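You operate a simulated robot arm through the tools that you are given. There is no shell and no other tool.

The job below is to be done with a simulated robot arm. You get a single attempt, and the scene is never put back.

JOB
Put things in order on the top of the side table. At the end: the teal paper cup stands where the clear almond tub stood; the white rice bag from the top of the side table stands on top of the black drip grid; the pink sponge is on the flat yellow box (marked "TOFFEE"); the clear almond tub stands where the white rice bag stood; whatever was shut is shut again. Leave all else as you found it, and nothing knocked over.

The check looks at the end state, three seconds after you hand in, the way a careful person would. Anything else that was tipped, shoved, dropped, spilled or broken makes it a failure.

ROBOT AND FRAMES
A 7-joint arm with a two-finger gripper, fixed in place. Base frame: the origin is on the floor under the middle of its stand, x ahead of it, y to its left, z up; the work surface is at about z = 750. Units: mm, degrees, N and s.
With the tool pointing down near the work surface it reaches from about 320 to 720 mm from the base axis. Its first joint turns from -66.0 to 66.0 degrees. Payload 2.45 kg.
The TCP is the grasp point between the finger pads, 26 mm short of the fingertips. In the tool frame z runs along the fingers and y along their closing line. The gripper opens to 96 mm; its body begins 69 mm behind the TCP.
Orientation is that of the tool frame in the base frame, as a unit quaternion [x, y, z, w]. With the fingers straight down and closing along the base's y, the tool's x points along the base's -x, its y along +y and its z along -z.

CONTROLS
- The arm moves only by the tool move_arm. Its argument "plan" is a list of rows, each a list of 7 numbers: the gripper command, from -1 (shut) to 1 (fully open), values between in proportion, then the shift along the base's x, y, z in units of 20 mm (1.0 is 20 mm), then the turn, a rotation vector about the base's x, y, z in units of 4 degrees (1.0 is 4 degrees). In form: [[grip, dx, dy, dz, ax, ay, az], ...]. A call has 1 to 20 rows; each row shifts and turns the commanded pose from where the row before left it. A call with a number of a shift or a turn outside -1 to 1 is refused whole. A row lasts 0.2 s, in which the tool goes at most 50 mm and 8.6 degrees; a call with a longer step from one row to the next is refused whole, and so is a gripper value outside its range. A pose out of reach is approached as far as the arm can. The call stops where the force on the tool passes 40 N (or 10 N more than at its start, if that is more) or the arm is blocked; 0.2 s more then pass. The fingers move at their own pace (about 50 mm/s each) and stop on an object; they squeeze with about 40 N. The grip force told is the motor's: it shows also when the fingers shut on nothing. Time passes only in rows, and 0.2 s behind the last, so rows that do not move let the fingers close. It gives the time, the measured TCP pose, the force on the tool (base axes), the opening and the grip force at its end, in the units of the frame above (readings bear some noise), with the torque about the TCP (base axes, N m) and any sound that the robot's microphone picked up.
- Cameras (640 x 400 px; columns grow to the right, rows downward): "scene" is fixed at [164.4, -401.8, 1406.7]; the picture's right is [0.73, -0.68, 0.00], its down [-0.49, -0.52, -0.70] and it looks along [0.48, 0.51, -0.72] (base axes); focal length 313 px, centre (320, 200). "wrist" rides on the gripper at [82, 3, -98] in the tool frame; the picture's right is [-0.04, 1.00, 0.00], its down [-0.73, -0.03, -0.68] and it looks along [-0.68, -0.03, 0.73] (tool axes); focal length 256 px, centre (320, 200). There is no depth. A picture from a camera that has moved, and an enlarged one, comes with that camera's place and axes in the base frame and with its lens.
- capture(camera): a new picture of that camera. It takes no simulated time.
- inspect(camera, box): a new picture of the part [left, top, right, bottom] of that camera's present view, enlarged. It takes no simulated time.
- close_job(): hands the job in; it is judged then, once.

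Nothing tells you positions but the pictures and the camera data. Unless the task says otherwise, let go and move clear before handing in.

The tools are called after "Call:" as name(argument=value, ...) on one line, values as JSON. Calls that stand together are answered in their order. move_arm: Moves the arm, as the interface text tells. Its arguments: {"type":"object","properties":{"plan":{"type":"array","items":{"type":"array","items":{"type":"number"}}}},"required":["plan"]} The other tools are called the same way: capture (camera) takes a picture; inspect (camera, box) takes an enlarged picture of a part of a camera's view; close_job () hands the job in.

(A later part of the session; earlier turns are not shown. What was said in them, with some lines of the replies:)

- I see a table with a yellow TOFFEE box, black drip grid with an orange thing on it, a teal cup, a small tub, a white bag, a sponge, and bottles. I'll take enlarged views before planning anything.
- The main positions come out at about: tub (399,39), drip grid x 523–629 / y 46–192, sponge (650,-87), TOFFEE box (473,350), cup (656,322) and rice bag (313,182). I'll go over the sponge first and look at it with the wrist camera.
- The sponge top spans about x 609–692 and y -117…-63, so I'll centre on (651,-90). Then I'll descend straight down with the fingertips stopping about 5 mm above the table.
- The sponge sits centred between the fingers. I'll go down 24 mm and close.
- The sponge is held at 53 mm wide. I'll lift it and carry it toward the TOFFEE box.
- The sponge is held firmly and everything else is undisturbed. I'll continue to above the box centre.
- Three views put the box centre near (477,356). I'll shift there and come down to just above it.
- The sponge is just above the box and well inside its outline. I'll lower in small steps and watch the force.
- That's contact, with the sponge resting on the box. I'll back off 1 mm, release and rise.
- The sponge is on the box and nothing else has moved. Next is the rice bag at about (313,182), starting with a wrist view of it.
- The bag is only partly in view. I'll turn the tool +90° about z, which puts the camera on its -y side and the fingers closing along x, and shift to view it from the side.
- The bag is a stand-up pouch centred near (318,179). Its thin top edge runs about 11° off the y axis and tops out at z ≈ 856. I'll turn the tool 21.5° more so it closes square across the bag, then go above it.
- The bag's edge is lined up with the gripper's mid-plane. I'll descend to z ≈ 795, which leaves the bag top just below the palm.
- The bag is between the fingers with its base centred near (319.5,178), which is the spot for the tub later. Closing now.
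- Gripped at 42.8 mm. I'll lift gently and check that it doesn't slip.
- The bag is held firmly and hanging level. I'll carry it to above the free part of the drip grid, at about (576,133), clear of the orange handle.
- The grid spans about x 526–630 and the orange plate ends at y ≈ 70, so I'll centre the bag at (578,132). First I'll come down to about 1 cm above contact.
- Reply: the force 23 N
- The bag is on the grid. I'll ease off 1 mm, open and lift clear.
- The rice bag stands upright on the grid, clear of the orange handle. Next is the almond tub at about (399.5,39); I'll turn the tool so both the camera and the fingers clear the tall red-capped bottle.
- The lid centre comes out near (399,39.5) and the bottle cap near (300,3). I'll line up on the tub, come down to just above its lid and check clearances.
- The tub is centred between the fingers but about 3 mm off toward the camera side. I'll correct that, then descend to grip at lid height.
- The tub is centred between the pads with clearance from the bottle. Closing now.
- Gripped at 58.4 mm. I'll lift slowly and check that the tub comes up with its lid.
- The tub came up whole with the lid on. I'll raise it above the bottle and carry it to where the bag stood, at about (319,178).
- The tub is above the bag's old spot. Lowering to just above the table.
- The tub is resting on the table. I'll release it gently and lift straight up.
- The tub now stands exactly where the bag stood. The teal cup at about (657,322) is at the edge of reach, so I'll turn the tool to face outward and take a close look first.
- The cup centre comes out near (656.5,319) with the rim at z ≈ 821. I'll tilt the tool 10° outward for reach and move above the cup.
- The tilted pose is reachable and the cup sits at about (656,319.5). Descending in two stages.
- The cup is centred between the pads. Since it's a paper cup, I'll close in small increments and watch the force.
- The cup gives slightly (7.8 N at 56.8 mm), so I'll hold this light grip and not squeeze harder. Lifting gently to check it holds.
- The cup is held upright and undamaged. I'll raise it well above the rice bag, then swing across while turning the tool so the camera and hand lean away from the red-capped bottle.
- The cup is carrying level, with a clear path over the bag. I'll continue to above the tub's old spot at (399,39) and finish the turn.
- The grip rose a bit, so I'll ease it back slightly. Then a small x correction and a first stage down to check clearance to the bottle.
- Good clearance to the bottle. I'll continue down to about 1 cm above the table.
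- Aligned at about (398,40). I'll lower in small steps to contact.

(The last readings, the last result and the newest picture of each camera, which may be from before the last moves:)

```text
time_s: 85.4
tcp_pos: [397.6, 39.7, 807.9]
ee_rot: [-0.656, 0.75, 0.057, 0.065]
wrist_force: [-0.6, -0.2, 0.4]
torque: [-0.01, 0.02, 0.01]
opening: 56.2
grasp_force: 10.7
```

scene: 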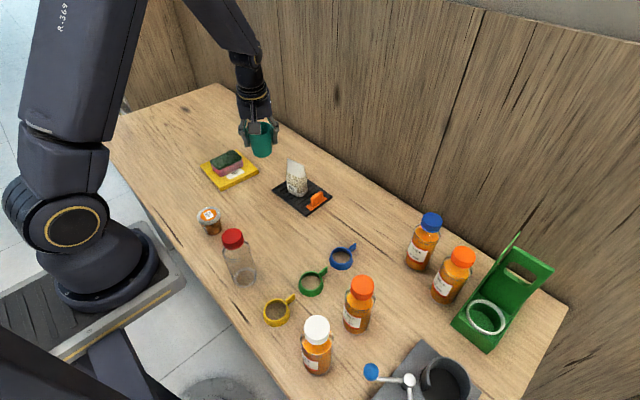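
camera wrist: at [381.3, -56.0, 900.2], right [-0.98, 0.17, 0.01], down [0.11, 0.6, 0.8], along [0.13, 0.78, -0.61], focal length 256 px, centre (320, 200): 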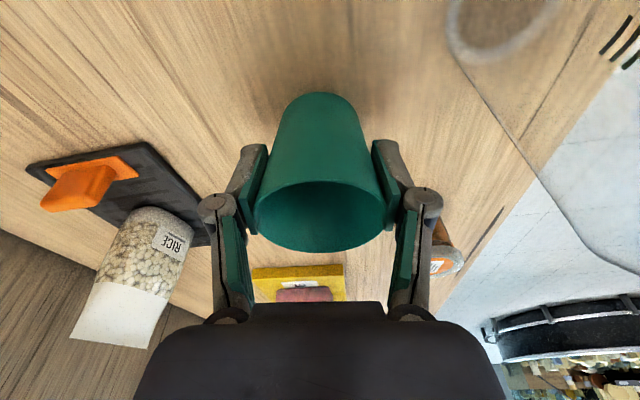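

Call:
move_arm(plan=[[0.15, 0, 0, -0.1, 0, 0, 0], [0.15, 0, 0, -0.08, 0, 0, 0], [0.15, 0, 0, 0, 0, 0, 0]])

Call:
inspect(camera="scene", box=[230, 190, 310, 250])

```text
time_s: 86.2
tcp_pos: [398.7, 39.4, 805.2]
ee_rot: [-0.655, 0.75, 0.057, 0.066]
wrist_force: [1.1, 0.0, 0.0]
torque: [-0.01, -0.01, -0.01]
opening: 56.4
grasp_force: 4.1
```

```text
6.67 times, centred on (270, 220) of scene
camera zoom: at [164.4, -401.8, 1406.7], right [0.73, -0.68, 0.0], down [-0.49, -0.52, -0.7], along [0.48, 0.51, -0.72], focal length 2088 px, centre (653, 67)
```

zoom: 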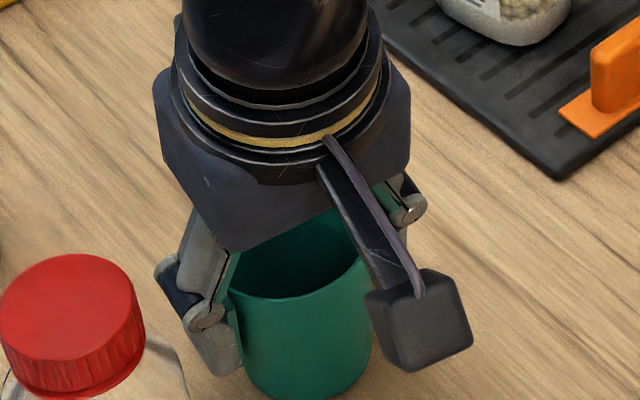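

Call:
move_arm(plan=[[0.15, 0, 0, -0.08, 0, 0, 0], [0.15, 0, 0, 0, 0, 0, 0]])

```text
time_s: 86.8
tcp_pos: [399.2, 39.6, 802.4]
ee_rot: [-0.656, 0.75, 0.057, 0.066]
wrist_force: [0.9, 0.5, -0.6]
torque: [0.02, 0.01, 0.01]
opening: 56.6
grasp_force: 1.2
```

Call:
move_arm(plan=[[0.15, 0, 0, -0.06, 0, 0, 0], [0.15, 0, 0, 0, 0, 0, 0]])

Call:
inspect(camera="scene", box=[230, 200, 310, 260])

Call:
capture(camera="wrist")

```text
time_s: 87.4
tcp_pos: [398.3, 38.2, 802.4]
ee_rot: [-0.655, 0.75, 0.057, 0.067]
wrist_force: [0.3, 0.0, 0.4]
torque: [-0.03, -0.03, -0.02]
opening: 56.1
grasp_force: 6.7
```

```text
6.67 times, centred on (270, 230) of scene
camera zoom: at [164.4, -401.8, 1406.7], right [0.73, -0.68, 0.0], down [-0.49, -0.52, -0.7], along [0.48, 0.51, -0.72], focal length 2088 px, centre (653, 0)
```

zoom: 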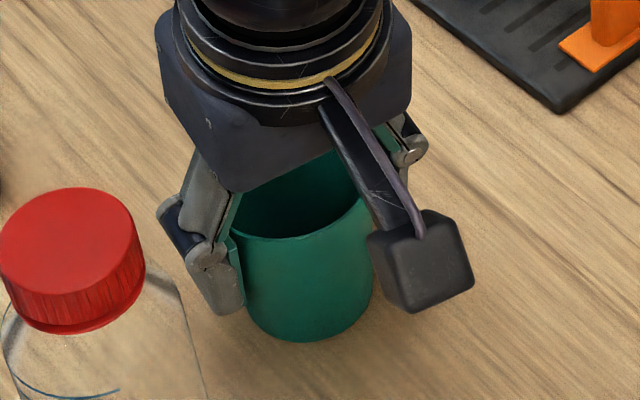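

```text
taken
camera wrist: at [381.6, -56.5, 884.4], right [-0.98, 0.17, 0.01], down [0.11, 0.59, 0.8], along [0.13, 0.78, -0.6], focal length 256 px, centre (320, 200)
```

wrist: 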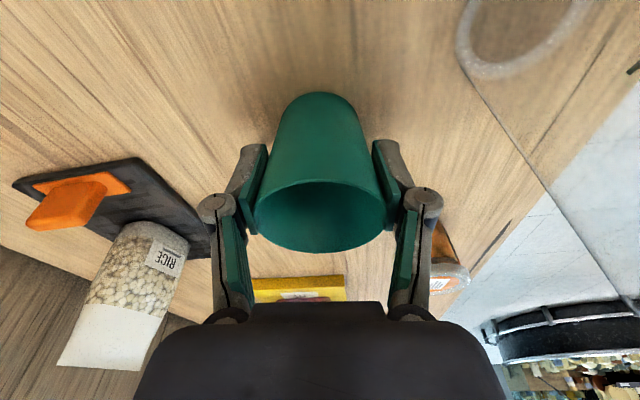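

Call:
move_arm(plan=[[0.15, 0, 0, -0.06, 0, 0, 0], [0.15, 0, 0, 0, 0, 0, 0]])

```text
time_s: 88.0
tcp_pos: [397.5, 38.8, 800.0]
ee_rot: [-0.656, 0.75, 0.057, 0.065]
wrist_force: [-0.3, 0.1, 0.5]
torque: [-0.04, -0.03, -0.02]
opening: 56.2
grasp_force: 7.5
```

Call:
move_arm(plan=[[0.15, 0, 0, -0.06, 0, 0, 0], [0.15, 0, 0, 0, 0, 0, 0]])

```text
time_s: 88.6
tcp_pos: [397.7, 38.3, 800.0]
ee_rot: [-0.656, 0.75, 0.057, 0.066]
wrist_force: [0.6, -0.5, 2.0]
torque: [-0.02, 0.07, 0.01]
opening: 56.0
grasp_force: 7.7
```

Call:
move_arm(plan=[[0.15, 0, 0, -0.03, 0, 0, 0], [0.15, 0, 0, 0, 0, 0, 0]])

Call:
inspect(camera="scene", box=[230, 200, 310, 260])

```text
time_s: 89.2
tcp_pos: [398.2, 39.0, 799.5]
ee_rot: [-0.656, 0.75, 0.058, 0.066]
wrist_force: [0.0, -0.3, 0.9]
torque: [-0.04, -0.02, 0.01]
opening: 56.3
grasp_force: 3.6
```

```text
6.67 times, centred on (270, 230) of scene
camera zoom: at [164.4, -401.8, 1406.7], right [0.73, -0.68, 0.0], down [-0.49, -0.52, -0.7], along [0.48, 0.51, -0.72], focal length 2088 px, centre (653, 0)
```

zoom: 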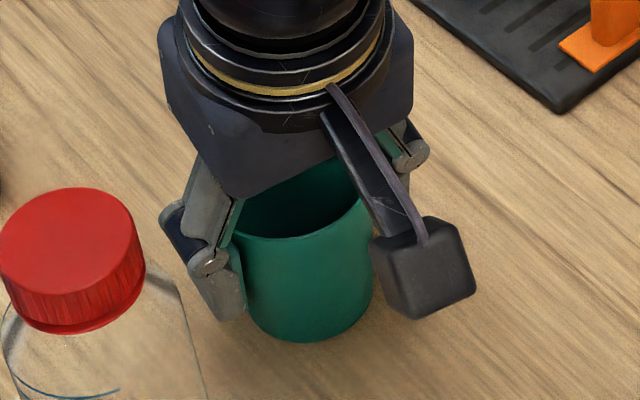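

The cup base is at table level and no longer drops as the hand lowers, so it's standing. I'll open gradually and lift straight up.

Call:
move_arm(plan=[[0.2, 0, 0, 0, 0, 0, 0], [0.25, 0, 0, 0, 0, 0, 0], [0.35, 0, 0, 0, 0, 0, 0], [0.5, 0, 0, 0, 0, 0, 0], [0.6, 0, 0, 0, 0, 0, 0], [0.6, 0, 0, 0, 0, 0, 0]])

Call:
capture(camera="wrist")

Call:
inspect(camera="scene", box=[230, 200, 310, 260])

```text
time_s: 90.6
tcp_pos: [398.4, 38.2, 799.4]
ee_rot: [-0.655, 0.75, 0.057, 0.065]
wrist_force: [0.1, 0.0, 0.1]
torque: [0.0, -0.01, 0.02]
opening: 76.8
grasp_force: 0.0
```

```text
taken
camera wrist: at [381.8, -56.9, 881.6], right [-0.98, 0.17, 0.01], down [0.11, 0.6, 0.8], along [0.13, 0.78, -0.61], focal length 256 px, centre (320, 200)
```

wrist: 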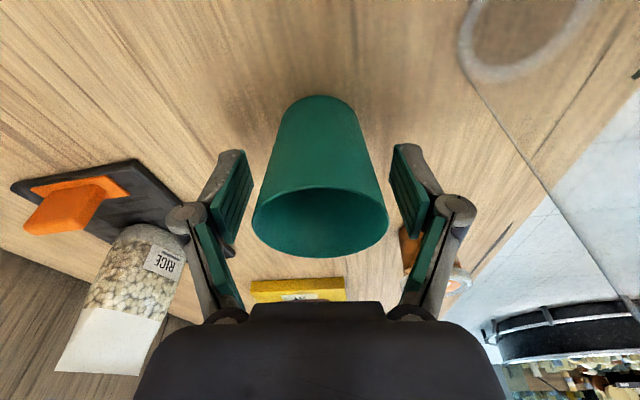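

```text
6.67 times, centred on (270, 230) of scene
camera zoom: at [164.4, -401.8, 1406.7], right [0.73, -0.68, 0.0], down [-0.49, -0.52, -0.7], along [0.48, 0.51, -0.72], focal length 2088 px, centre (653, 0)
```

zoom: 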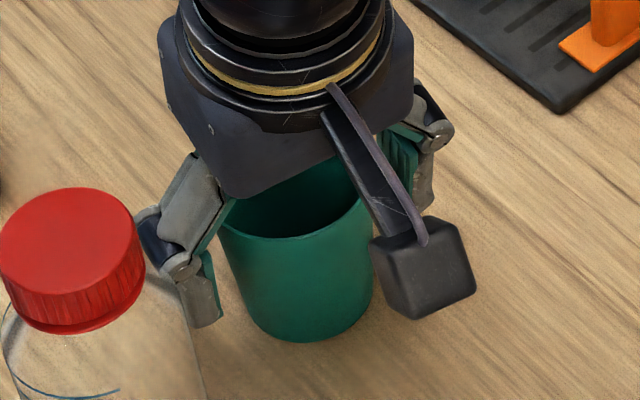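

The cup stands freely with its shape intact. Lifting straight up and away.

Call:
move_arm(plan=[[0.6, 0, 0, 0.4, 0, 0, 0], [0.6, 0, 0, 0.8, 0, 0, 0], [0.6, 0, 0, 1, 0, 0, 0], [0.6, 0, 0, 1, 0, 0, 0], [0.6, 0, 0, 1, 0, 0, 0], [0.6, 0, 0, 1, 0, 0, 0], [0.6, 0, 0, 1, 0, 0, 0], [0.6, 0, 0, 1, 0, 0, 0], [0.6, 0, 0, 1, 0, 0, 0], [0.6, 0.5, 0.5, 1, 0, 0, 0], [0.6, 0.5, 0.8, 1, 0, 0, 0], [0.6, 0.5, 0.8, 0.5, 0, 0, 0], [0.6, 0.5, 0.8, 0, 0, 0, 0], [0.6, 0.5, 0.8, 0, 0, 0, 0]])

Call:
capture(camera="scene")

Call:
inspect(camera="scene", box=[170, 130, 350, 290])

Call:
capture(camera="wrist")

```text
time_s: 93.6
tcp_pos: [450.5, 111.9, 1014.0]
ee_rot: [-0.656, 0.75, 0.057, 0.065]
wrist_force: [-0.2, -0.4, 0.5]
torque: [-0.02, 0.0, 0.0]
opening: 77.1
grasp_force: 0.1
```

```text
taken
```

scene: 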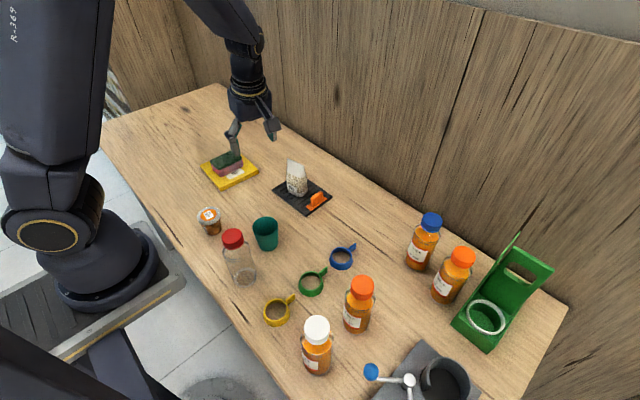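

```text
2.50 times, centred on (260, 210) of scene
camera zoom: at [164.4, -401.8, 1406.7], right [0.73, -0.68, 0.0], down [-0.49, -0.52, -0.7], along [0.48, 0.51, -0.72], focal length 783 px, centre (470, 175)
```

zoom: 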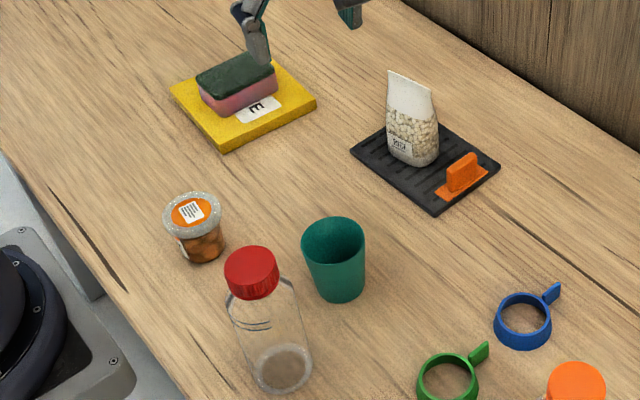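

```text
taken
camera wrist: at [433.5, 17.3, 1095.7], right [-0.98, 0.17, 0.01], down [0.11, 0.6, 0.8], along [0.13, 0.78, -0.61], focal length 256 px, centre (320, 200)
```

wrist: 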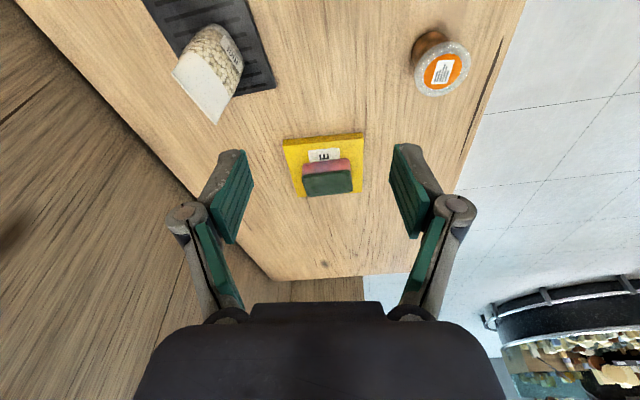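

All four items are in place: the cup is where the tub stood, the tub (still lidded) is where the bag stood, the bag is upright on the grid and the sponge is on the TOFFEE box. The rest of the scene looks unchanged from the start and the arm is clear, so I'm handing in.

Call:
close_job()

```text
The job is handed in.
```

The job is handed in, and as far as the last pictures show, everything is where you asked:

- **Teal paper cup:** it stands where the almond tub stood. It gave slightly when gripped, so I held it lightly, and it kept its shape.
- **White rice bag:** it stands upright on the black drip grid, beside the orange handle, which I didn't touch.
- **Pink sponge:** it lies fully on the yellow TOFFEE box.
- **Clear almond tub:** it stands where the rice bag stood, with its lid still on.

I opened nothing. In the final views the other bottles, rings and holders look unmoved, and nothing is knocked over. The arm had let go and was well clear of everything when I handed in.
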